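You operate a simulated robot arm through the tools that you are given. There is no shell and no other tool.

You run a simulated robot arm. Do the job below in one go: nothing can be reset, and whatever is moved stays where it is left.

TASK
Square the bundle on the tying table and tie it, tension set for the ticket's board.
Fine: press it with the pad, keep clear of the tie's path, then raise the pad.

The check looks at the end state, three seconds after you hand in, the way a careful person would. Anything else that was tipped, shoved, dropped, spilled or broken makes it a failure.

THE ROBOT
A 7-joint arm with a two-finger parallel gripper, fixed in place. Base frame: the origin is on the floor under the middle of its stand, x ahead of it, y to its left, z up. Lengths are in m, angles in degrees, forces in N, time in s.
With the tool pointing down near the work surface it reaches from about 0.22 to 0.74 m from the base axis. Its first joint turns from -166.0 to 166.0 degrees. Payload 1.57 kg.
The TCP is the grasp point between the finger pads, 0.03 m short of the fingertips. In the tool frame z runs along the fingers and y along their closing line. Largest opening 0.11 m; finger width 0.024, thickness 0.012; the body of the gripper, 0.048 by 0.112 m, starts 0.078 m behind the TCP.
Orientation is that of the tool frame in the base frame, as a unit quaternion [x, y, z, w]. With the fingers straight down and closing along the base's y, the tool's x points along the base's -x, its y along +y and its z along -z.

THE INTERFACE
- The arm moves only by the tool move_arm. Its argument "commands" is a list of rows, each a list of 7 numbers: the opening, from 0 (shut) to 1 (fully open), then the shift along the tool's x, y, z in mm, then the turn, a rotation vector about the tool's x, y, z in degrees. In form: [[jaw, dx, dy, dz, wx, wy, wz], ...]. A call has 1 to 20 rows; each row is the pose to reach, as a shift and turn from the pose commanded when the call began, along the tool's axes at that moment. Each row takes 0.2 s and may step no farther than 0.05 m and 8.6 degrees from the row before; otherwise, or with a gripper value out of range, the whole call is refused. Where a pose cannot be reached the arm comes as near as it can. A force on the tool above 90 N (or 10 N above the force at the start of the call, whichever is more), or a blocked arm, ends the call early, and 0.2 s more pass. Each finger travels about 0.045 m/s and halts on what it meets, pressing with about 28 N; the grip force reading is that of the motor and also rises with nothing between the fingers. The clock runs only during rows and for 0.2 s after the last one: add rows that repeat a pose to give the fingers time. It gives the time, the measured TCP pose, the force on the tool (base axes), the opening and the grip force at its end, in the units of the frame above (readings bear some noise), with the torque about the TCP (base axes, N m) and any sound that the robot's microphone picked up.
- Cameras (640 x 400 px; columns grow to the right, rows downward): "scene" is fixed at [0.4001, 0.4985, 1.4347]; the picture's right is [-0.99, -0.13, 0.00], its down [-0.04, 0.34, -0.94] and it looks along [0.12, -0.93, -0.35] (base axes); focal length 316 px, centre (320, 200). "wrist" rides on the gripper at [0.07, 0.016, -0.141] in the tool frame; the picture's right is [-0.23, 0.97, 0.00], its down [-0.86, -0.20, -0.48] and it looks along [-0.47, -0.11, 0.88] (tool axes); focal length 222 px, centre (320, 200). There is no depth. A picture from a camera that has moved, and an enlarged one, comes with that camera's place and axes in the base frame and with its lens.
- grab_frame(camera): a new picture of that camera. The clock stands still meanwhile.
- raise_lower(by): slides the trunk up (or, below 0, down) by that many m; the arm rides with it, the base frame stays. It gives what a move gives, with no picture.
- enlarge(camera, box): a new picture of the part [left, top, right, bottom] of that camera's present view, enlarged. The clock stands still meanwhile.
- job_done(): hands the job in; it is judged then, once.

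Places have to be worked out from the pictures, the camera data and where the tool is seen. Open the gripper and draw the arm clear of the work before you hand the job in, unless the task says otherwise.

The tools are called after "Emit:" as a command line: name --pt "numbers of a row" for each row, then --argument value for the rest, lists and objects as JSON in quotes. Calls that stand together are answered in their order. move_arm: Moves the arm, as the interface text tells. Its arguments: {"type":"object","properties":{"commands":{"type":"array","items":{"type":"array","items":{"type":"number"}}}},"required":["commands"]} The other tools are called the same way: raise_lower (by) moves the trunk up or down; grab_frame (camera) takes a picture; enlarge (camera, box) takes an enlarged picture of a part of a camera's view; job_done () hands the job in.

At the start:

```text
clock: 0.0
position: [0.1702, -0.3703, 1.2419]
orientation: [0.0, 1.0, 0.001, 0.0]
contact_force: [-0.1, 0.8, -0.7]
wrist_torque: [-0.01, 0.0, 0.01]
width: 0.1101
finger_force: 0.0
trunk travel left (down, up): [-0.525, 0.065]
```

scene: 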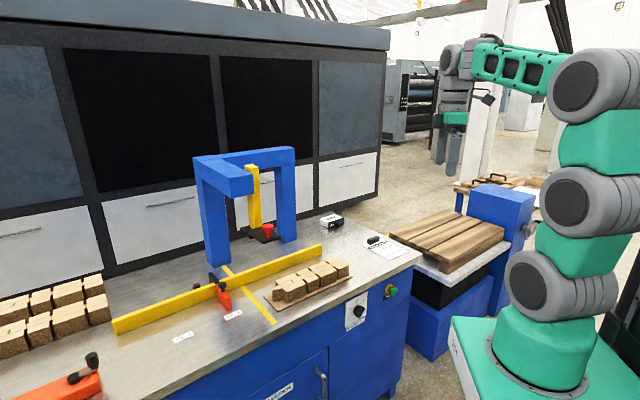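
wrist: 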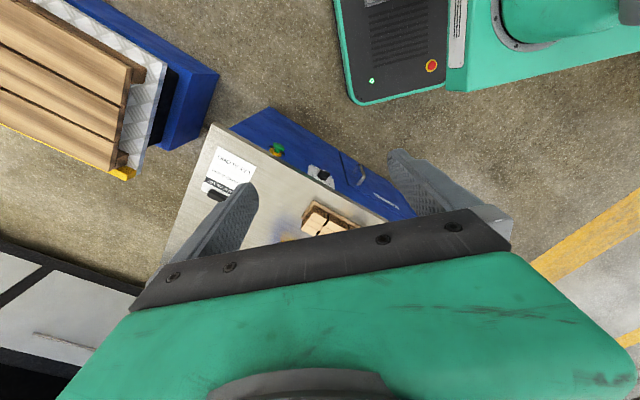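

I begin by looking closely at the table, the bundle, the ticket and the controls.

Emit:
enlarge --camera "scene" --box '[180, 130, 440, 340]'

Emit:
enlarge --camera "scene" --box '[360, 230, 420, 268]'

Emit:
enlarge --camera "scene" --box '[330, 275, 410, 335]'

Emit:
enlarge --camera "scene" --box '[150, 260, 280, 350]'

Emit:
enlarge --camera "scene" --box '[0, 260, 130, 400]'

```text
1.90 times, centred on (310, 235) of scene
camera zoom: at [0.4001, 0.4985, 1.4347], right [-0.99, -0.13, 0.0], down [-0.04, 0.34, -0.94], along [0.12, -0.93, -0.35], focal length 603 px, centre (339, 133)
```

zoom: 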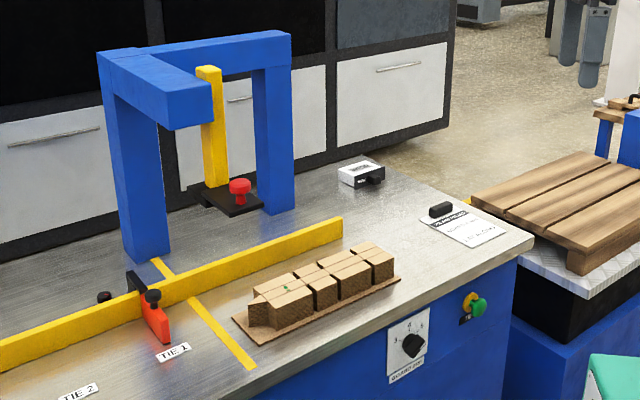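

```text
10.53 times, centred on (390, 249) of scene
camera zoom: at [0.4001, 0.4985, 1.4347], right [-0.99, -0.13, 0.0], down [-0.04, 0.34, -0.94], along [0.12, -0.93, -0.35], focal length 3331 px, centre (-417, -316)
```

zoom: 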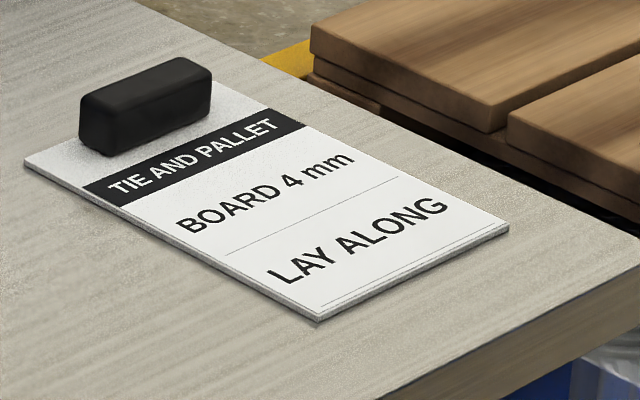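

```text
6.67 times, centred on (370, 305) of scene
camera zoom: at [0.4001, 0.4985, 1.4347], right [-0.99, -0.13, 0.0], down [-0.04, 0.34, -0.94], along [0.12, -0.93, -0.35], focal length 2110 px, centre (-13, -500)
```

zoom: 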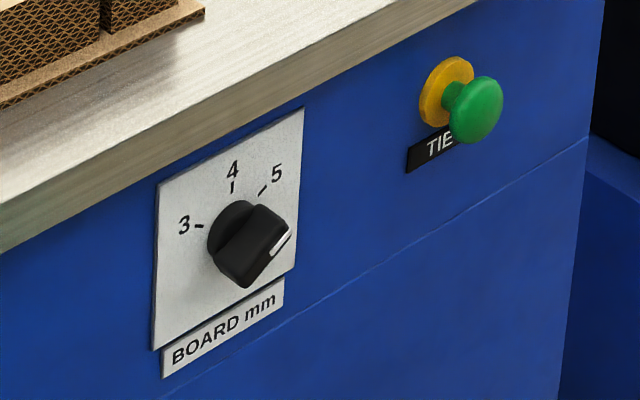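

```text
4.44 times, centred on (215, 305) of scene
camera zoom: at [0.4001, 0.4985, 1.4347], right [-0.99, -0.13, 0.0], down [-0.04, 0.34, -0.94], along [0.12, -0.93, -0.35], focal length 1406 px, centre (787, -267)
```

zoom: 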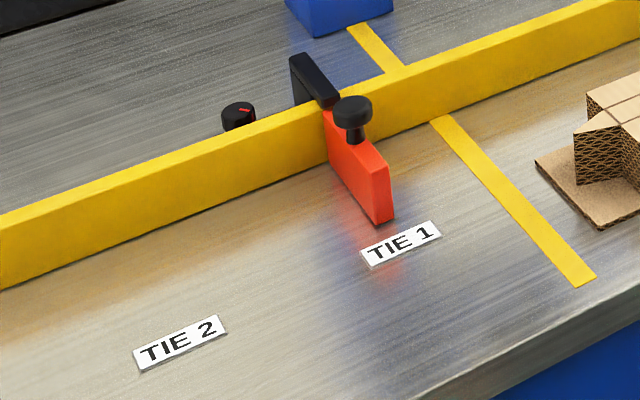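

```text
2.86 times, centred on (65, 330) of scene
camera zoom: at [0.4001, 0.4985, 1.4347], right [-0.99, -0.13, 0.0], down [-0.04, 0.34, -0.94], along [0.12, -0.93, -0.35], focal length 904 px, centre (1049, -171)
```

zoom: 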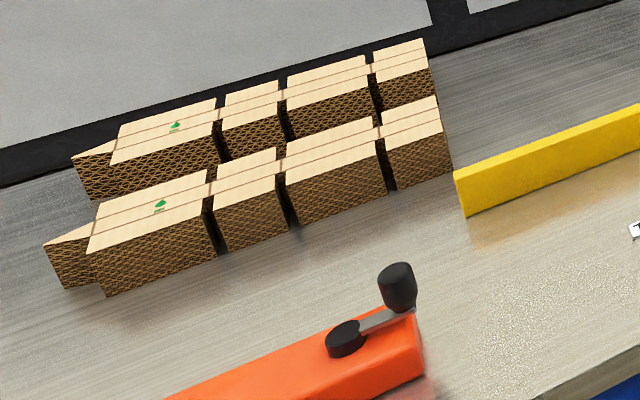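

The ticket says board 4 mm, and the dial pointer seems to be past 5 at present. I look closer at the press pad, the white box, the orange lever and the dial.

Emit:
enlarge --camera "scene" --box '[230, 210, 300, 254]'

Emit:
enlarge --camera "scene" --box '[310, 205, 350, 230]'

Emit:
enlarge --camera "scene" --box '[255, 250, 360, 316]'

Emit:
enlarge --camera "scene" --box '[0, 300, 160, 400]'

Emit:
enlarge --camera "scene" --box '[180, 130, 310, 280]'

Emit:
enlarge --camera "scene" --box '[440, 170, 560, 245]'

Emit:
enlarge --camera "scene" --box '[340, 280, 400, 320]'

Emit:
enlarge --camera "scene" --box '[200, 340, 360, 400]'

```text
9.09 times, centred on (265, 232) of scene
camera zoom: at [0.4001, 0.4985, 1.4347], right [-0.99, -0.13, 0.0], down [-0.04, 0.34, -0.94], along [0.12, -0.93, -0.35], focal length 2877 px, centre (820, -91)
```

zoom: 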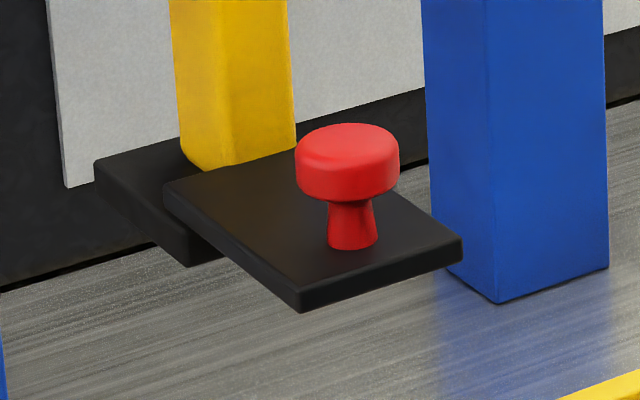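

```text
16.00 times, centred on (330, 218) of scene
camera zoom: at [0.4001, 0.4985, 1.4347], right [-0.99, -0.13, 0.0], down [-0.04, 0.34, -0.94], along [0.12, -0.93, -0.35], focal length 5063 px, centre (160, -80)
```

zoom: 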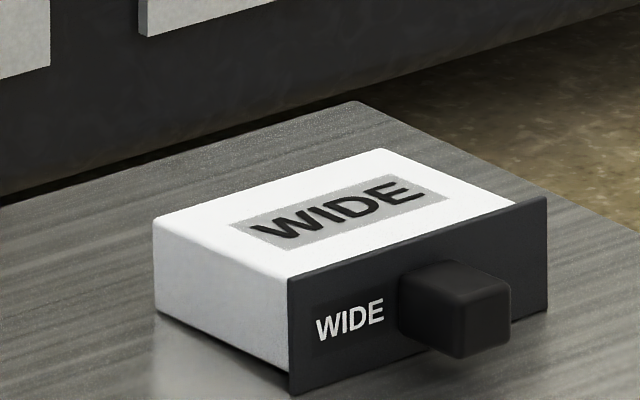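

```text
6.06 times, centred on (308, 283) of scene
camera zoom: at [0.4001, 0.4985, 1.4347], right [-0.99, -0.13, 0.0], down [-0.04, 0.34, -0.94], along [0.12, -0.93, -0.35], focal length 1918 px, centre (396, -303)
```

zoom: 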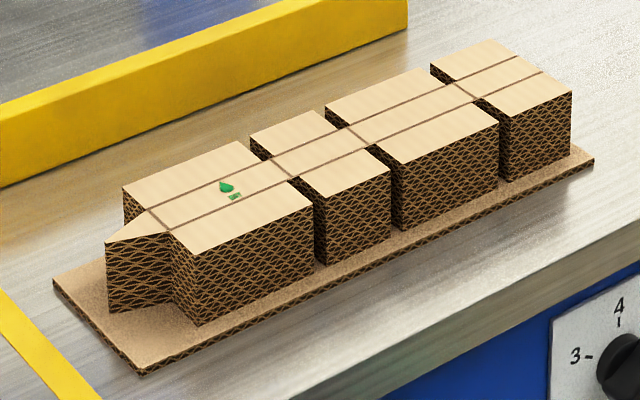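

```text
4.00 times, centred on (80, 350) of scene
camera zoom: at [0.4001, 0.4985, 1.4347], right [-0.99, -0.13, 0.0], down [-0.04, 0.34, -0.94], along [0.12, -0.93, -0.35], focal length 1266 px, centre (1280, -400)
```

zoom: 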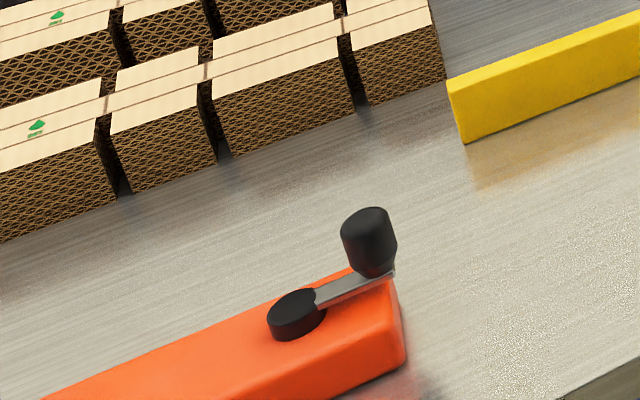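

```text
2.67 times, centred on (245, 205) of scene
camera zoom: at [0.4001, 0.4985, 1.4347], right [-0.99, -0.13, 0.0], down [-0.04, 0.34, -0.94], along [0.12, -0.93, -0.35], focal length 844 px, centre (520, 187)
```

zoom: 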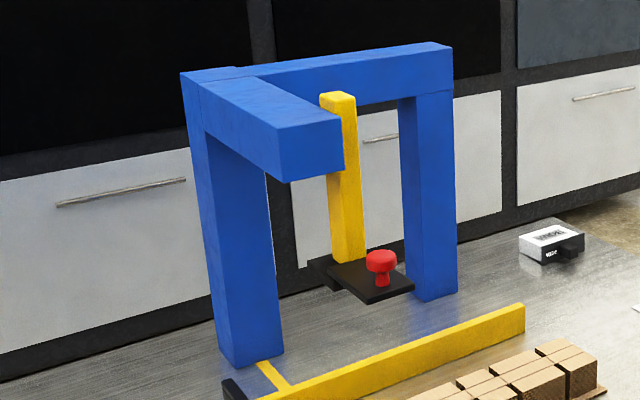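

```text
5.33 times, centred on (500, 208) of scene
camera zoom: at [0.4001, 0.4985, 1.4347], right [-0.99, -0.13, 0.0], down [-0.04, 0.34, -0.94], along [0.12, -0.93, -0.35], focal length 1688 px, centre (-640, 160)
```

zoom: 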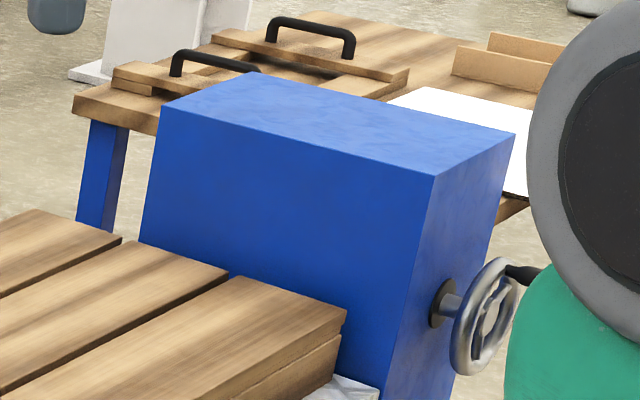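

```text
10.00 times, centred on (370, 300) of scene
camera zoom: at [0.4001, 0.4985, 1.4347], right [-0.99, -0.13, 0.0], down [-0.04, 0.34, -0.94], along [0.12, -0.93, -0.35], focal length 3164 px, centre (-180, -800)
```

zoom: 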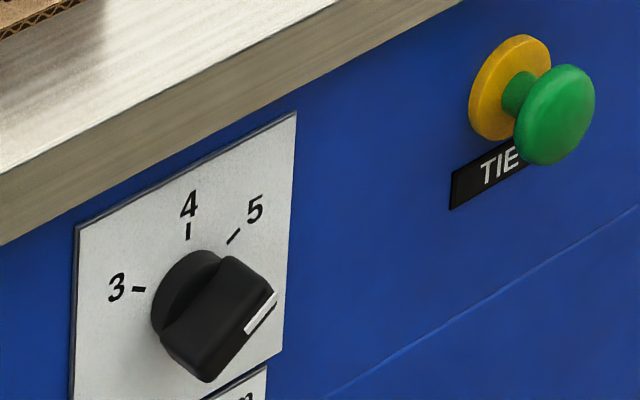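

```text
4.00 times, centred on (280, 370) of scene
camera zoom: at [0.4001, 0.4985, 1.4347], right [-0.99, -0.13, 0.0], down [-0.04, 0.34, -0.94], along [0.12, -0.93, -0.35], focal length 1266 px, centre (480, -480)
```

zoom: 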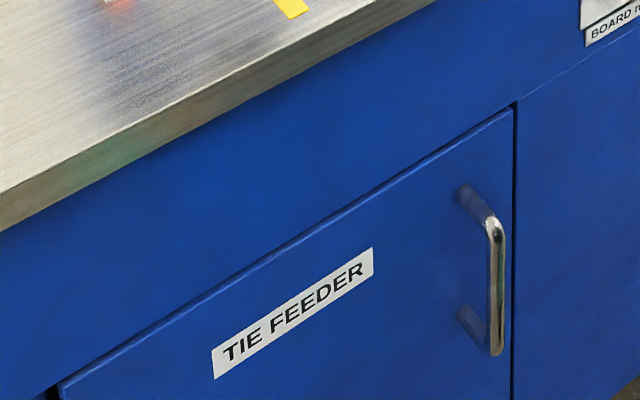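

From a rough triangulation the green TIE button is near (0.26, -0.54, 0.68). I take wrist close-ups from here to fix the table height before moving.

Emit:
enlarge --camera "wrist" --box '[150, 95, 430, 270]'

Emit:
enlarge --camera "wrist" --box '[250, 130, 410, 240]'

```text
2.29 times, centred on (290, 182) of wrist
camera zoom: at [0.101, -0.3533, 1.3835], right [0.23, 0.97, 0.0], down [0.86, -0.2, 0.48], along [0.47, -0.11, -0.88], focal length 508 px, centre (389, 240)
```

zoom: 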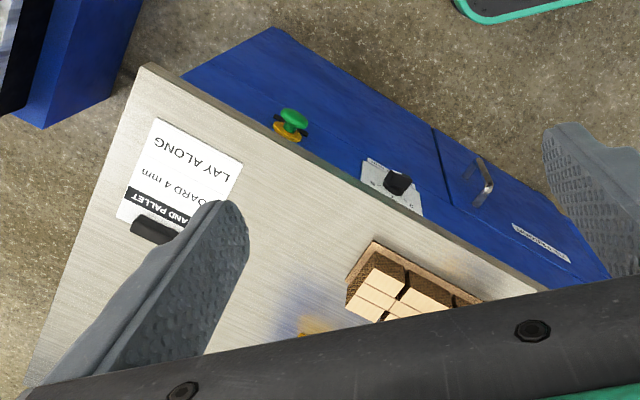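

```text
3.64 times, centred on (330, 185) of wrist
camera zoom: at [0.101, -0.3533, 1.3835], right [0.23, 0.97, 0.0], down [0.86, -0.2, 0.48], along [0.47, -0.11, -0.88], focal length 808 px, centre (284, 254)
```

zoom: 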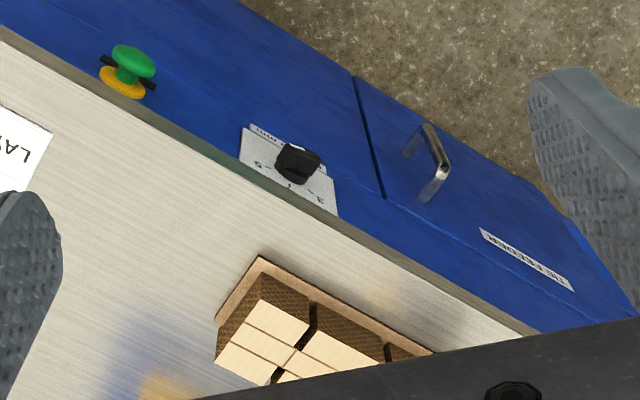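

The table top comes out near z = 0.80, turned about 43–47° to the base, with the front edge about 0.53 m away. I look at the finished bundles and the knob behind the fence for more clues before moving.

Emit:
enlarge --camera "scene" --box '[0, 265, 120, 340]'

Emit:
enlarge --camera "scene" --box '[190, 265, 260, 310]'

Emit:
enlarge --camera "scene" --box '[230, 150, 300, 200]'

Emit:
enlarge --camera "scene" --box '[260, 270, 310, 310]'

Emit:
enlarge --camera "scene" --box '[310, 250, 360, 290]'

```text
5.33 times, centred on (60, 302) of scene
camera zoom: at [0.4001, 0.4985, 1.4347], right [-0.99, -0.13, 0.0], down [-0.04, 0.34, -0.94], along [0.12, -0.93, -0.35], focal length 1688 px, centre (1707, -347)
```

zoom: 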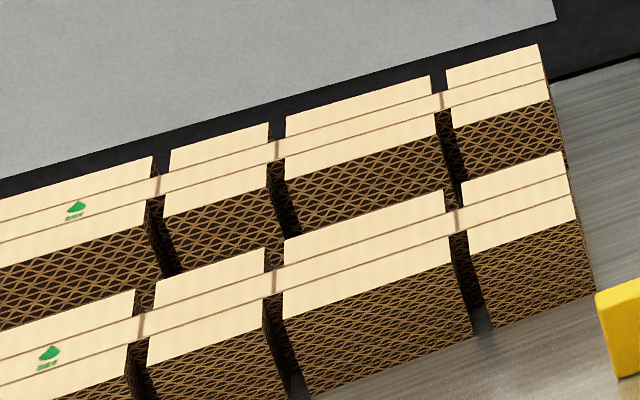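

```text
8.89 times, centred on (225, 288) of scene
camera zoom: at [0.4001, 0.4985, 1.4347], right [-0.99, -0.13, 0.0], down [-0.04, 0.34, -0.94], along [0.12, -0.93, -0.35], focal length 2813 px, centre (1164, -578)
```

zoom: 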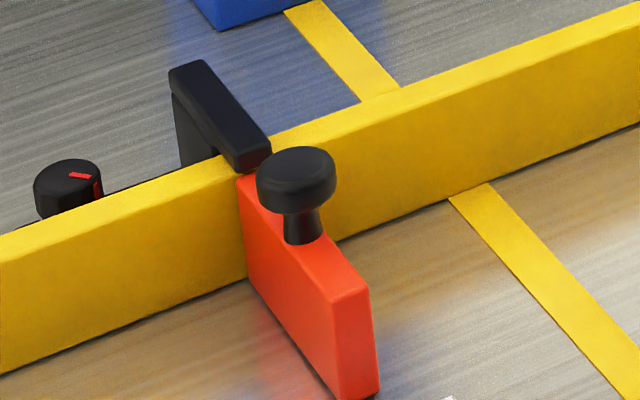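

```text
8.00 times, centred on (265, 175) of scene
camera zoom: at [0.4001, 0.4985, 1.4347], right [-0.99, -0.13, 0.0], down [-0.04, 0.34, -0.94], along [0.12, -0.93, -0.35], focal length 2531 px, centre (760, 400)
```

zoom: 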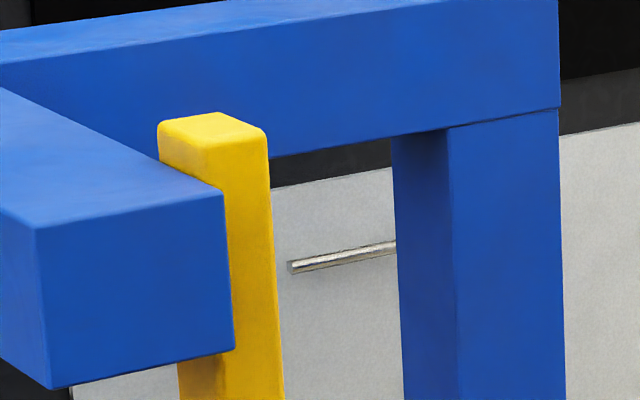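

```text
10.00 times, centred on (285, 290) of scene
camera zoom: at [0.4001, 0.4985, 1.4347], right [-0.99, -0.13, 0.0], down [-0.04, 0.34, -0.94], along [0.12, -0.93, -0.35], focal length 3164 px, centre (670, -700)
```

zoom: 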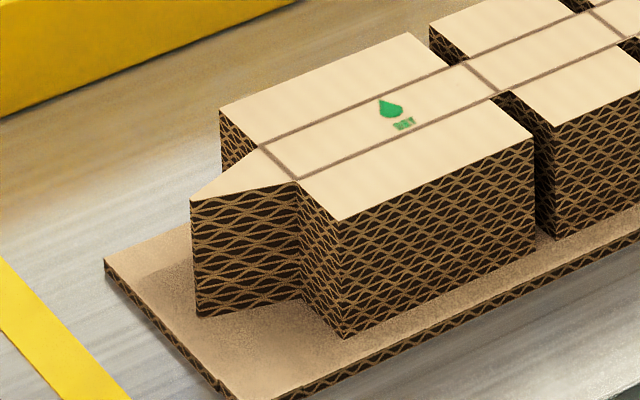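

```text
10.00 times, centred on (335, 270) of scene
camera zoom: at [0.4001, 0.4985, 1.4347], right [-0.99, -0.13, 0.0], down [-0.04, 0.34, -0.94], along [0.12, -0.93, -0.35], focal length 3164 px, centre (170, -500)
```

zoom: 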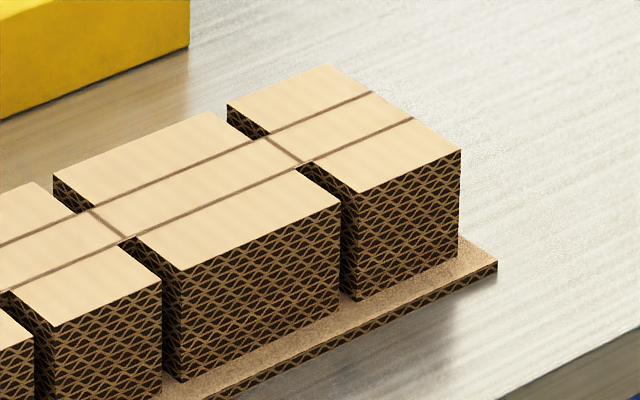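

The fence line works out at about 45° to the base axes and the stop stands at TIE 1, with the tape (tie path) about 6 cm to its robot side. I swing the tool to the table's heading, staying high, to look down on the bundle with the wrist camera.

Emit:
move_arm --pt "1 -40 -7 7 0 0 7.5" --pt "1 -80 -13 14 0 0 15" --pt "1 -120 -20 21 0 0 22.5" --pt "1 -160 -27 28 0 0 30" --pt "1 -200 -33 35 0 0 37.5" --pt "1 -240 -40 42 0 0 45" --pt "1 -240 -40 42 0 0 45"

Emit:
grab_frame --camera "wrist"

Emit:
grab_frame --camera "scene"

```text
clock: 1.6
position: [0.4111, -0.409, 1.2003]
orientation: [0.384, 0.923, 0.0, 0.0]
contact_force: [0.1, 0.3, -0.4]
wrist_torque: [0.01, 0.03, 0.02]
width: 0.11
finger_force: 0.0
trunk travel left (down, up): [-0.525, 0.065]
```

```text
taken
camera wrist: at [0.3737, -0.3481, 1.3415], right [0.85, 0.53, 0.0], down [0.46, -0.75, 0.48], along [0.25, -0.41, -0.88], focal length 222 px, centre (320, 200)
```

wrist: 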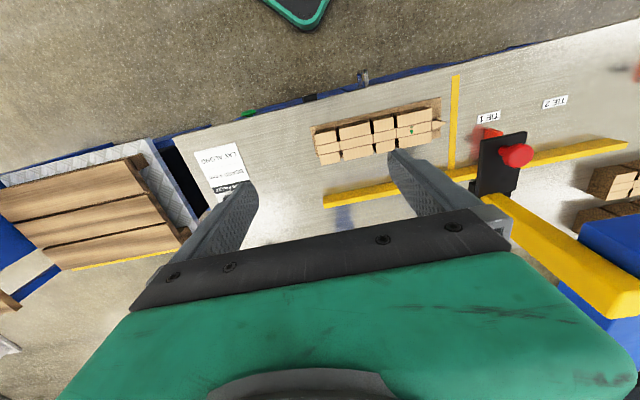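

```text
taken
```

scene: 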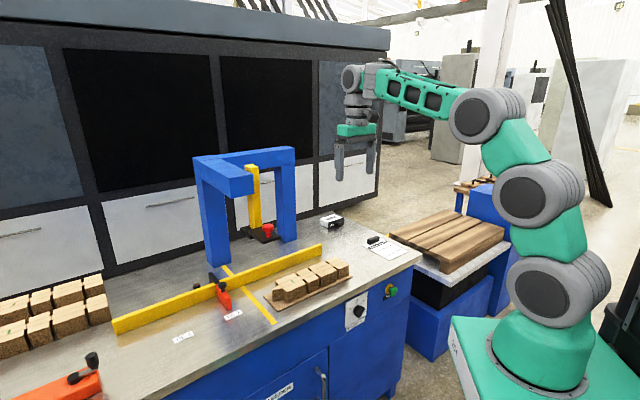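

The view is good: tape, stop, labels, bundle and pad are all in sight. I enlarge the parts to measure them.

Emit:
enlarge --camera "wrist" --box '[300, 60, 460, 180]'

Emit:
enlarge --camera "wrist" --box '[430, 60, 590, 180]'

Emit:
enlarge --camera "wrist" --box '[440, 110, 640, 330]'

Emit:
enlarge --camera "wrist" --box '[220, 50, 400, 140]'

```text
3.33 times, centred on (380, 120) of wrist
camera zoom: at [0.3737, -0.3481, 1.3415], right [0.85, 0.53, 0.0], down [0.46, -0.75, 0.48], along [0.25, -0.41, -0.88], focal length 740 px, centre (120, 467)
```

zoom: 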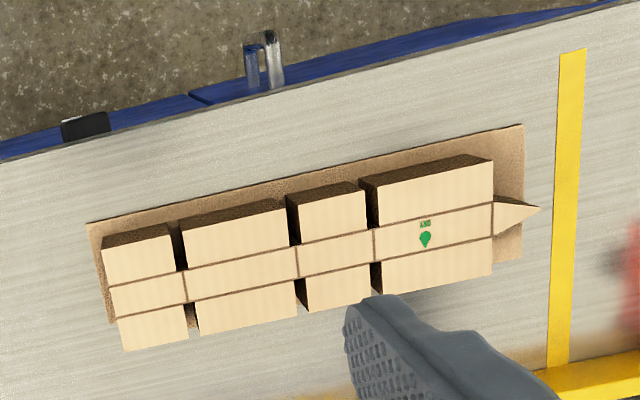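

```text
3.33 times, centred on (510, 120) of wrist
camera zoom: at [0.3737, -0.3481, 1.3415], right [0.85, 0.53, 0.0], down [0.46, -0.75, 0.48], along [0.25, -0.41, -0.88], focal length 740 px, centre (-313, 467)
```

zoom: 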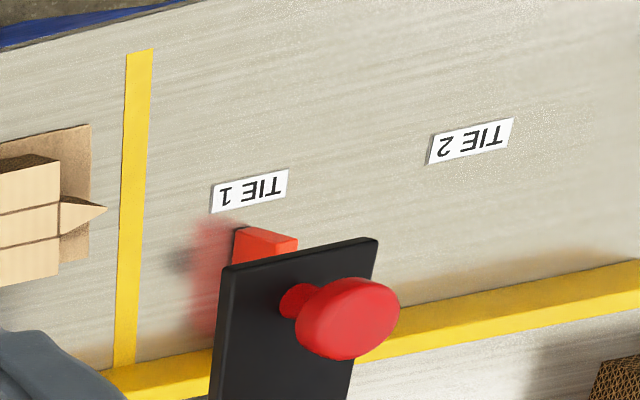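

```text
1.82 times, centred on (540, 220) of wrist
camera zoom: at [0.3737, -0.3481, 1.3415], right [0.85, 0.53, 0.0], down [0.46, -0.75, 0.48], along [0.25, -0.41, -0.88], focal length 404 px, centre (-80, 164)
```

zoom: 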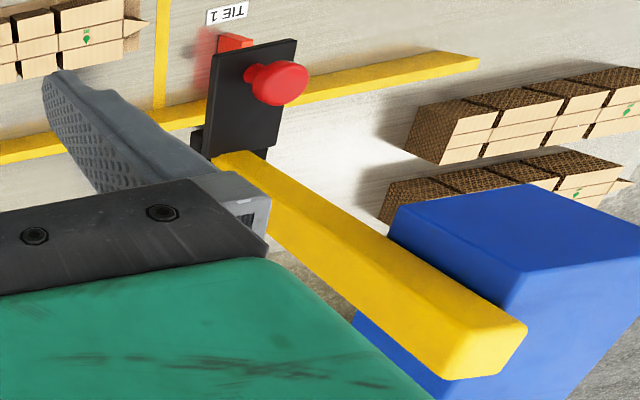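

```text
3.56 times, centred on (310, 95) of wrist
camera zoom: at [0.3737, -0.3481, 1.3415], right [0.85, 0.53, 0.0], down [0.46, -0.75, 0.48], along [0.25, -0.41, -0.88], focal length 790 px, centre (356, 573)
```

zoom: 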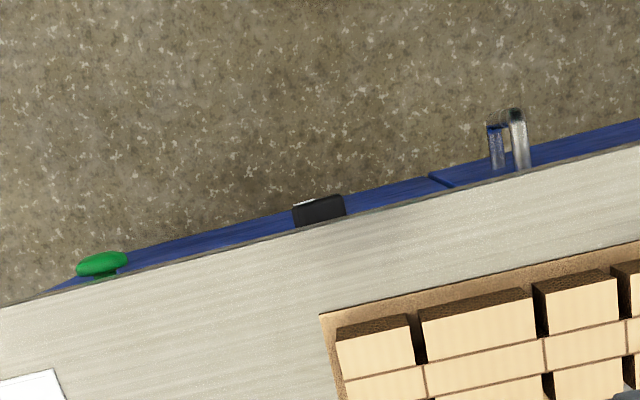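

Triangulating: the pad knob is near (0.649, -0.285, 1.05), the tape (tie path) runs at 45° through (0.616,-0.190)–(0.772,-0.344), and the fence face lies 0.79 m out along the table normal. I zoom tightly on the dial and the pad's underside to read their state.

Emit:
enlarge --camera "scene" --box '[342, 290, 374, 330]'

Emit:
enlarge --camera "scene" --box '[236, 216, 286, 250]'

Emit:
enlarge --camera "scene" --box '[376, 278, 408, 304]'

Emit:
enlarge --camera "wrist" --box '[460, 110, 560, 220]'

```text
10.00 times, centred on (358, 310) of scene
camera zoom: at [0.4001, 0.4985, 1.4347], right [-0.99, -0.13, 0.0], down [-0.04, 0.34, -0.94], along [0.12, -0.93, -0.35], focal length 3164 px, centre (-60, -900)
```

zoom: 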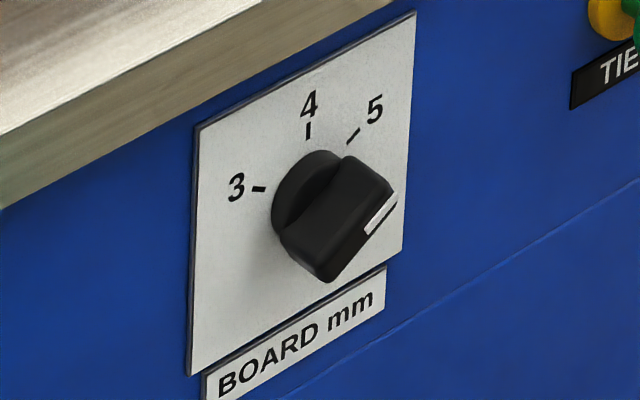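

```text
11.76 times, centred on (261, 233) of scene
camera zoom: at [0.4001, 0.4985, 1.4347], right [-0.99, -0.13, 0.0], down [-0.04, 0.34, -0.94], along [0.12, -0.93, -0.35], focal length 3723 px, centre (1014, -188)
```

zoom: 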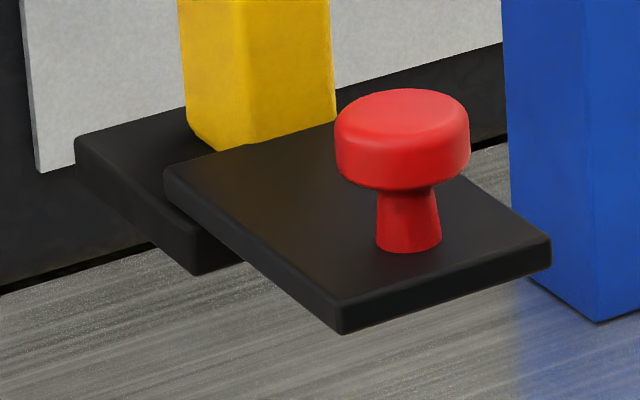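

```text
15.38 times, centred on (392, 291) of scene
camera zoom: at [0.4001, 0.4985, 1.4347], right [-0.99, -0.13, 0.0], down [-0.04, 0.34, -0.94], along [0.12, -0.93, -0.35], focal length 4868 px, centre (-788, -1200)
```

zoom: 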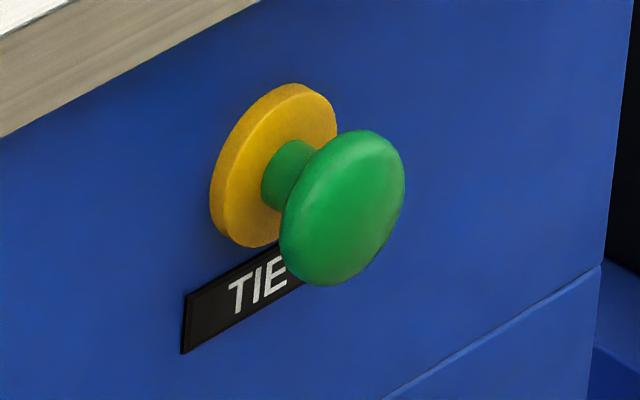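

```text
3.64 times, centred on (510, 165) of wrist
camera zoom: at [0.3737, -0.3481, 1.3415], right [0.85, 0.53, 0.0], down [0.46, -0.75, 0.48], along [0.25, -0.41, -0.88], focal length 808 px, centre (-371, 327)
```

zoom: 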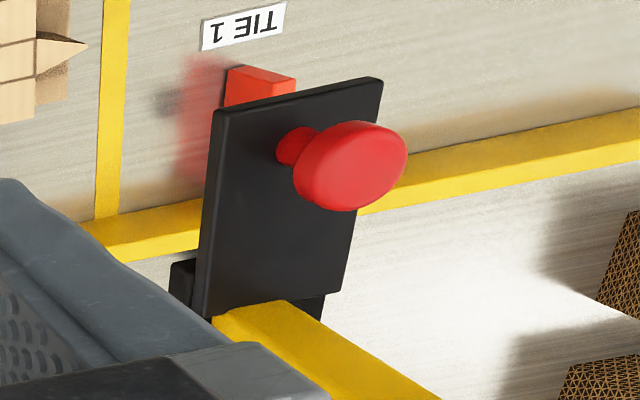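

The dial ticks compute to 3 / 4 / 5 at -60° / 0° / +60° around a centre at about (0.368, -0.393, 0.695), and the pointer stands at 5, so it must go 60° anticlockwise to 4. I bring the tool to horizontal, pointing at the table front, pulled back and still high.

Emit:
move_arm --pt "1 20 0 0 0 -8.2 0" --pt "1 40 0 0 0 -16.4 0" --pt "1 60 0 0 0 -24.6 0" --pt "1 80 0 0 0 -32.8 0" --pt "1 100 0 0 0 -41 0" --pt "1 120 0 0 0 -49.2 0" --pt "1 130 0 0 0 -57.4 0" --pt "1 140 0 0 0 -65.6 0" --pt "1 145 0 0 0 -73.8 0" --pt "1 150 0 0 0 -82 0" --pt "1 150 0 0 0 -90 0" --pt "1 150 0 0 0 -90 0"

Emit:
grab_frame --camera "scene"

Emit:
grab_frame --camera "wrist"

```text
clock: 3.6
position: [0.3509, -0.3298, 1.4061]
orientation: [0.397, 0.785, -0.243, 0.409]
contact_force: [0.5, 0.1, -0.9]
wrist_torque: [0.0, 0.02, -0.02]
width: 0.11
finger_force: 0.1
out of reach, approached as far as the arm can: row 1, 3, 4, 5, 6, 7, 8, 9, 10
trunk travel left (down, up): [-0.525, 0.065]
stopped in row 10: the arm was blocked; the commanded pose is now the measured one
```

```text
taken
```

scene: 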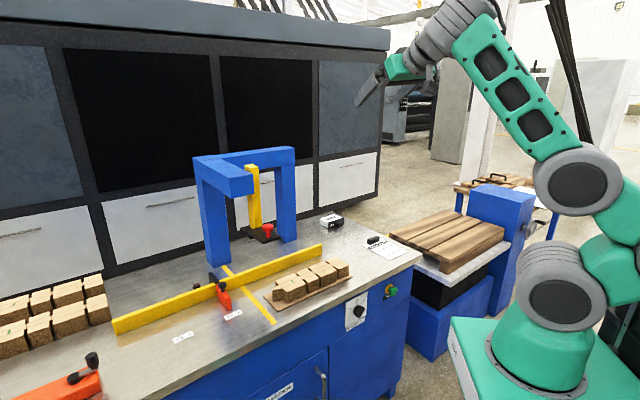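

```text
taken
camera wrist: at [0.2762, -0.191, 1.4239], right [0.88, 0.45, 0.13], down [-0.08, -0.14, 0.99], along [0.47, -0.88, -0.09], focal length 222 px, centre (320, 200)
```

wrist: 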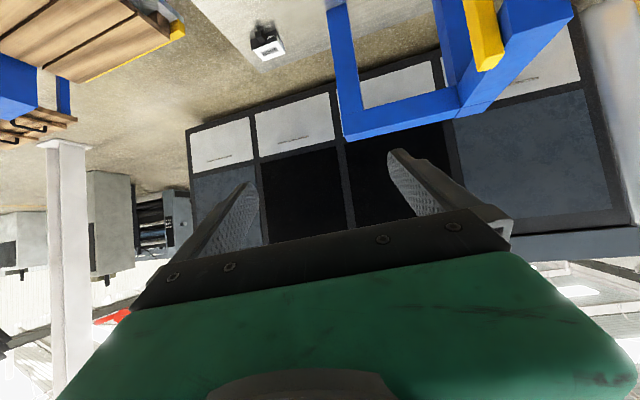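

The horizontal pose was out of reach at that height (the wrist came too close to the shoulder). I go back to tool-down above the table front; for the dial I will use a tilted tool and close the fingers around the bar knob, which squares it upright at 4.

Emit:
move_arm --pt "1 21.4 0.6 21 -1.16 8.04 -1.13" --pt "1 42.9 1.1 42.1 -2.31 16.1 -2.26" --pt "1 64.3 1.7 63.1 -3.47 24.1 -3.39" --pt "1 85.8 2.3 84.1 -4.63 32.2 -4.51" --pt "1 107.2 2.9 105.1 -5.79 40.2 -5.64" --pt "1 128.7 3.4 126.2 -6.94 48.3 -6.77" --pt "1 150.1 4 147.2 -8.1 56.3 -7.9" --pt "1 150.1 4 147.2 -8.1 56.3 -7.9"

```text
clock: 5.4
position: [0.365, -0.3656, 1.2082]
orientation: [0.382, 0.924, 0.0, 0.008]
contact_force: [-0.2, -0.9, -0.3]
wrist_torque: [0.03, 0.02, -0.02]
width: 0.11
finger_force: 0.1
trunk travel left (down, up): [-0.525, 0.065]
```

The tool is back to pointing straight down at about (0.365, -0.366, 1.21). I raise the trunk a little for more room and then descend just in front of the table edge.

Emit:
raise_lower --by 0.06

Emit:
move_arm --pt "1 2 -3 45 0 0 0" --pt "1 4 -6 90 0 0 0" --pt "1 6 -9 135 0 0 0" --pt "1 8 -12 180 0 0 0" --pt "1 8 -15 225 0 0 0" --pt "1 8 -17 270 0 0 0" --pt "1 8 -17 315 0 0 0" --pt "1 8 -17 360 0 0 0" --pt "1 8 -17 400 0 0 0" --pt "1 8 -17 400 0 0 0"

Emit:
grab_frame --camera "scene"

Emit:
grab_frame --camera "wrist"

```text
clock: 6.4
position: [0.3648, -0.3662, 1.2682]
orientation: [0.382, 0.924, -0.002, 0.009]
contact_force: [-0.7, 0.3, -0.2]
wrist_torque: [0.01, 0.01, 0.01]
width: 0.11
finger_force: 0.1
trunk travel left (down, up): [-0.585, 0.005]
```

```text
clock: 8.6
position: [0.355, -0.3759, 0.8688]
orientation: [0.381, 0.924, 0.0, 0.008]
contact_force: [0.3, -0.2, -0.2]
wrist_torque: [0.01, 0.03, 0.02]
width: 0.1099
finger_force: 0.1
out of reach, approached as far as the arm can: row 4, 5
trunk travel left (down, up): [-0.585, 0.005]
```

```text
taken
```

scene: 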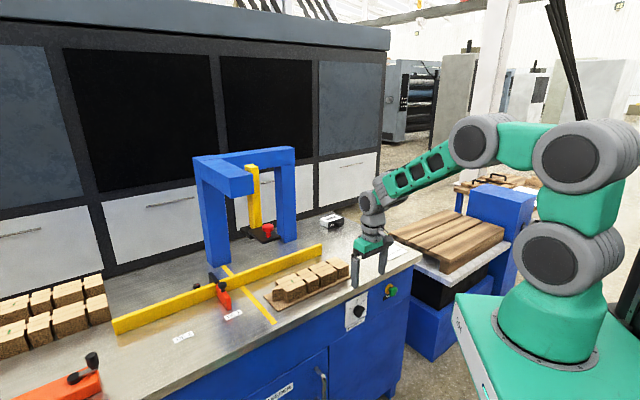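

```text
taken
camera wrist: at [0.3145, -0.3127, 1.0086], right [0.85, 0.53, 0.01], down [0.46, -0.74, 0.49], along [0.27, -0.41, -0.87], focal length 222 px, centre (320, 200)
```

wrist: 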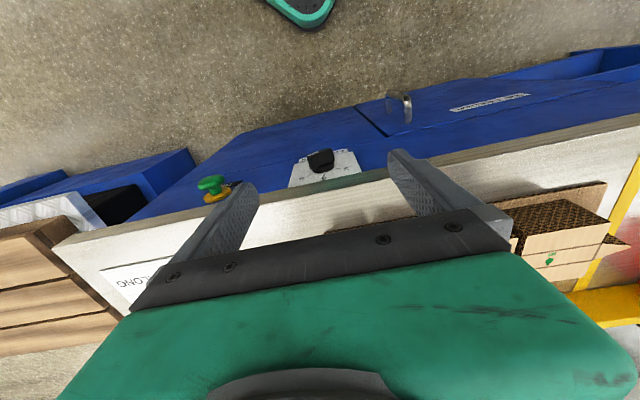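

The knob and green button are now well seen from above. I tilt the tool 35° (fingers reaching under the slab edge) while lowering in front of the dial, still clear of the table.

Emit:
move_arm --pt "1 10 0 20 0 -6 0" --pt "1 20 -1 40 0 -12 0" --pt "1 30 -1 60 0 -18 0" --pt "1 38 -2 80 0 -24 0" --pt "1 44 -2 100 0 -30 0" --pt "1 47 -2 119 0 -35 0" --pt "1 47 -2 119 0 -35 0"

Emit:
grab_frame --camera "wrist"

Emit:
enlarge --camera "scene" --box '[320, 240, 420, 340]'

```text
clock: 10.2
position: [0.3211, -0.3439, 0.7499]
orientation: [0.365, 0.878, -0.116, 0.287]
contact_force: [-0.9, -0.1, 0.0]
wrist_torque: [0.02, 0.02, -0.03]
width: 0.11
finger_force: 0.0
trunk travel left (down, up): [-0.585, 0.005]
```

```text
taken
camera wrist: at [0.2339, -0.2342, 0.8235], right [0.82, 0.56, 0.14], down [0.15, -0.43, 0.89], along [0.56, -0.71, -0.44], focal length 222 px, centre (320, 200)
```

wrist: 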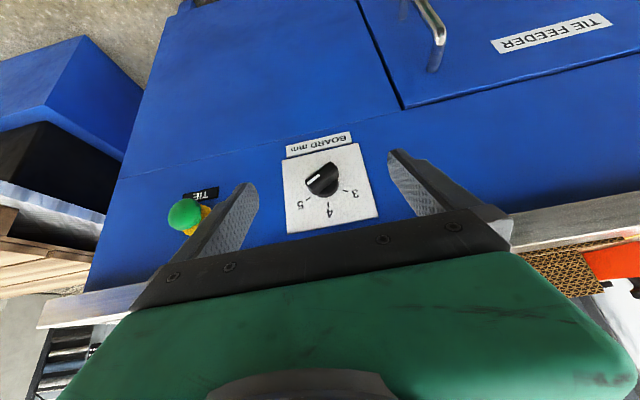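

```text
4.00 times, centred on (370, 290) of scene
camera zoom: at [0.4001, 0.4985, 1.4347], right [-0.99, -0.13, 0.0], down [-0.04, 0.34, -0.94], along [0.12, -0.93, -0.35], focal length 1266 px, centre (120, -160)
```

zoom: 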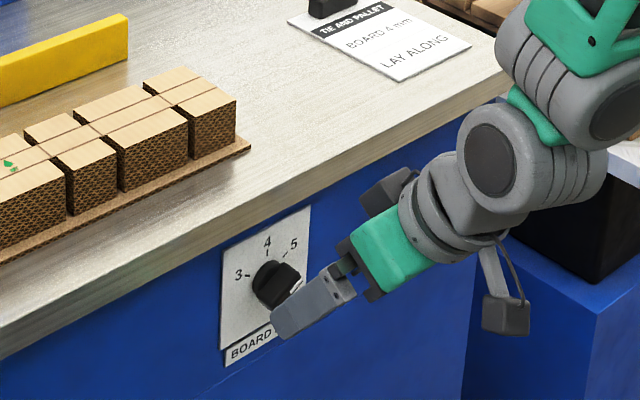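

The tilted pose works and gives a frontal view of the dial (upside down in the picture). I enlarge it to read the pointer and locate the knob.

Emit:
enlarge --camera "wrist" --box '[270, 130, 390, 240]'

Emit:
enlarge --camera "wrist" --box '[150, 170, 250, 250]'

```text
3.64 times, centred on (330, 185) of wrist
camera zoom: at [0.2339, -0.2342, 0.8235], right [0.82, 0.56, 0.14], down [0.15, -0.43, 0.89], along [0.56, -0.71, -0.44], focal length 808 px, centre (284, 254)
```

zoom: 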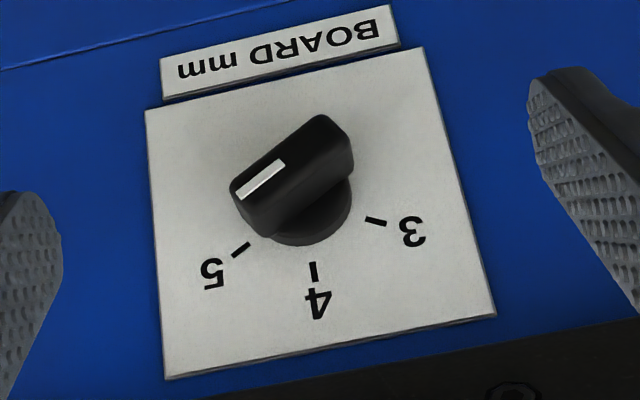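

```text
5.00 times, centred on (200, 210) of wrist
camera zoom: at [0.2339, -0.2342, 0.8235], right [0.82, 0.56, 0.14], down [0.15, -0.43, 0.89], along [0.56, -0.71, -0.44], focal length 1111 px, centre (920, 150)
```

zoom: 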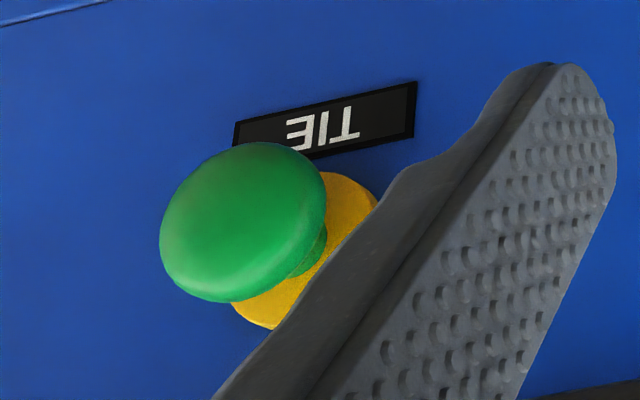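

The pointer is confirmed at 5; the knob centre lies near e1 = -0.02, z = 0.69 (table axes), the button about 0.16 m to the robot's right of it. I move in with open fingers so they straddle the knob left and right.

Emit:
move_arm --pt "1 -6 -1.2 20 0 0 0" --pt "1 -12 -2.4 40 0 0 0" --pt "1 -18 -3.5 60 0 0 0" --pt "1 -23.8 -4.7 79 0 0 0" --pt "1 -23.8 -4.7 79 0 0 0"

Emit:
enlarge --camera "wrist" --box '[200, 100, 460, 260]'

Emit:
enlarge --camera "scene" --box '[330, 280, 400, 330]'

```text
clock: 11.4
position: [0.3645, -0.3947, 0.6994]
orientation: [0.364, 0.879, -0.115, 0.286]
contact_force: [0.0, 0.3, 0.0]
wrist_torque: [-0.01, -0.04, -0.05]
width: 0.1102
finger_force: 0.0
trunk travel left (down, up): [-0.585, 0.005]
```

```text
2.46 times, centred on (330, 180) of wrist
camera zoom: at [0.2777, -0.2845, 0.773], right [0.82, 0.56, 0.14], down [0.15, -0.44, 0.89], along [0.56, -0.71, -0.44], focal length 547 px, centre (295, 249)
```

zoom: 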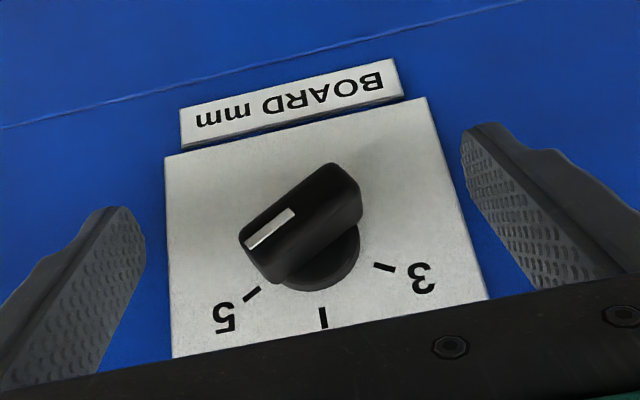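

```text
8.00 times, centred on (365, 305) of scene
camera zoom: at [0.4001, 0.4985, 1.4347], right [-0.99, -0.13, 0.0], down [-0.04, 0.34, -0.94], along [0.12, -0.93, -0.35], focal length 2531 px, centre (-40, -640)
```

zoom: 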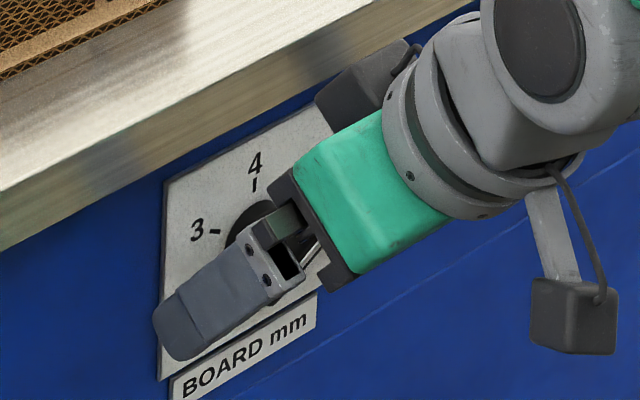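

The fingers straddle the knob with its front at about the TCP. I close slowly so that the two fingers turn the bar upright.

Emit:
move_arm --pt "0.6 0 0 0 0 0 0" --pt "0.45 0 0 0 0 0 0" --pt "0.35 0 0 0 0 0 0" --pt "0.28 0 0 0 0 0 0" --pt "0.22 0 0 0 0 0 0" --pt "0.16 0 0 0 0 0 0" --pt "0.1 0 0 0 0 0 0" --pt "0.05 0 0 0 0 0 0" --pt "0.0 0 0 0 0 0 0" --pt "0.0 0 0 0 0 0 0"

Emit:
enlarge --camera "wrist" --box '[200, 100, 460, 260]'

```text
clock: 13.6
position: [0.3652, -0.392, 0.6999]
orientation: [0.363, 0.879, -0.114, 0.286]
contact_force: [15.2, 10.8, 0.5]
wrist_torque: [0.11, -0.17, 0.11]
width: 0.0422
finger_force: 45.0
trunk travel left (down, up): [-0.585, 0.005]
```

```text
2.46 times, centred on (330, 180) of wrist
camera zoom: at [0.2783, -0.2835, 0.7731], right [0.82, 0.56, 0.14], down [0.15, -0.44, 0.89], along [0.56, -0.7, -0.44], focal length 547 px, centre (295, 249)
```

zoom: 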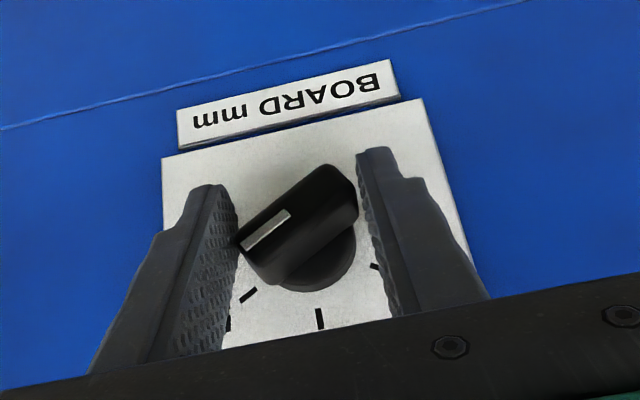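

The fingers jammed across the bar's ends (width 42 mm) without turning it, because it was too slanted between them. I open again and lean the tool 35° clockwise about the dial axis so the fingers meet the bar's flats more squarely.

Emit:
move_arm --pt "0.65 0 0 0 0 0 0" --pt "0.65 0 0 0 0 0 0" --pt "0.65 0 0 0 0 0 0" --pt "0.65 0 -0.6 0.2 -5.66 0 4.12" --pt "0.65 0.2 -1.2 0.4 -11.3 0 8.24" --pt "0.65 0.4 -1.8 0.6 -17 0 12.4" --pt "0.65 0.6 -2.4 0.8 -22.6 0 16.5" --pt "0.65 0.7 -2.8 1 -28.3 0 20.6" --pt "0.65 0.7 -2.8 1 -28.3 0 20.6"

Emit:
enlarge --camera "wrist" --box '[200, 100, 460, 260]'

Emit:
enlarge --camera "scene" --box '[330, 260, 430, 340]'

```text
clock: 15.6
position: [0.3632, -0.3973, 0.6982]
orientation: [0.433, 0.802, 0.154, 0.382]
contact_force: [-0.3, 0.0, 0.0]
wrist_torque: [0.01, 0.0, 0.0]
width: 0.0716
finger_force: 0.0
trunk travel left (down, up): [-0.585, 0.005]
```

```text
2.46 times, centred on (330, 180) of wrist
camera zoom: at [0.2432, -0.3177, 0.7674], right [0.64, 0.38, 0.67], down [-0.19, -0.77, 0.61], along [0.75, -0.51, -0.42], focal length 547 px, centre (295, 249)
```

zoom: 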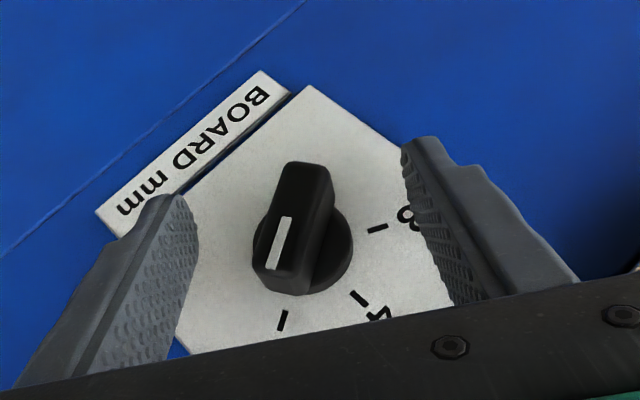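

```text
5.00 times, centred on (380, 300) of scene
camera zoom: at [0.4001, 0.4985, 1.4347], right [-0.99, -0.13, 0.0], down [-0.04, 0.34, -0.94], along [0.12, -0.93, -0.35], focal length 1582 px, centre (20, -300)
```

zoom: 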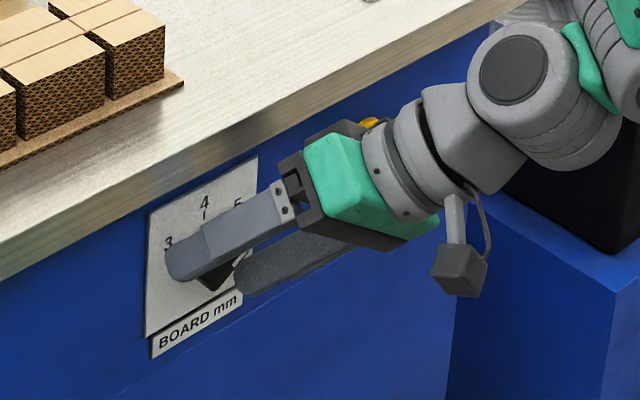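

The bar is now nearly parallel to the fingers. I close on it.

Emit:
move_arm --pt "0.5 0 0 0 0 0 0" --pt "0.4 0 0 0 0 0 0" --pt "0.32 0 0 0 0 0 0" --pt "0.25 0 0 0 0 0 0" --pt "0.18 0 0 0 0 0 0" --pt "0.1 0 0 0 0 0 0" --pt "0.05 0 0 0 0 0 0" --pt "0.0 0 0 0 0 0 0" --pt "0.0 0 0 0 0 0 0"

Emit:
enlarge --camera "wrist" --box '[200, 100, 460, 260]'

```text
clock: 17.6
position: [0.3609, -0.3966, 0.6969]
orientation: [0.434, 0.801, 0.154, 0.382]
contact_force: [-7.5, -5.9, -8.5]
wrist_torque: [-0.39, -0.22, -0.19]
width: 0.0159
finger_force: 31.2
trunk travel left (down, up): [-0.585, 0.005]
```

```text
2.46 times, centred on (330, 180) of wrist
camera zoom: at [0.2427, -0.3184, 0.767], right [0.64, 0.38, 0.67], down [-0.19, -0.77, 0.61], along [0.75, -0.52, -0.42], focal length 547 px, centre (295, 249)
```

zoom: 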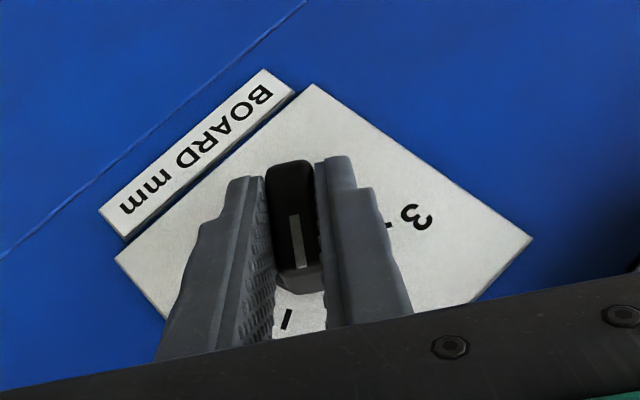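

The bar is gripped (16 mm) and already turned to about 35°. I rotate the tool back upright about the dial axis to bring the pointer to 4.

Emit:
move_arm --pt "0 0.24 0.75 0.32 5.66 0 -4.12" --pt "0 0.47 1.5 0.65 11.3 0 -8.24" --pt "0 0.71 2.24 0.97 17 0 -12.4" --pt "0 0.94 3 1.3 22.6 0 -16.5" --pt "0 1.18 3.73 1.62 28.3 0 -20.6" --pt "0 1.18 3.73 1.62 28.3 0 -20.6"

Emit:
enlarge --camera "wrist" --box '[200, 100, 460, 260]'

Emit:
enlarge --camera "scene" --box '[330, 270, 410, 330]'

```text
clock: 19.0
position: [0.3653, -0.394, 0.6992]
orientation: [0.363, 0.879, -0.116, 0.287]
contact_force: [-6.9, -2.4, 10.4]
wrist_torque: [0.1, 0.21, -0.21]
width: 0.0158
finger_force: 31.2
trunk travel left (down, up): [-0.585, 0.005]
```

```text
2.46 times, centred on (330, 180) of wrist
camera zoom: at [0.2779, -0.2829, 0.7728], right [0.82, 0.56, 0.14], down [0.15, -0.43, 0.89], along [0.56, -0.71, -0.44], focal length 547 px, centre (295, 249)
```

zoom: 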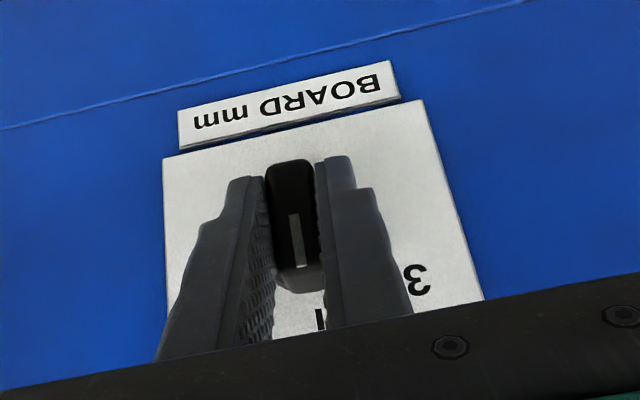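

```text
6.67 times, centred on (370, 300) of scene
camera zoom: at [0.4001, 0.4985, 1.4347], right [-0.99, -0.13, 0.0], down [-0.04, 0.34, -0.94], along [0.12, -0.93, -0.35], focal length 2110 px, centre (-13, -467)
```

zoom: 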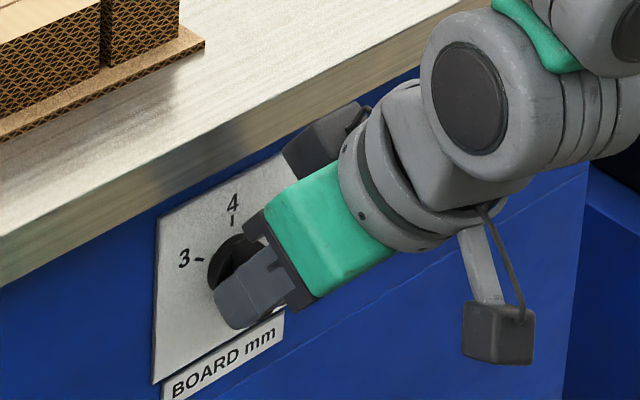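

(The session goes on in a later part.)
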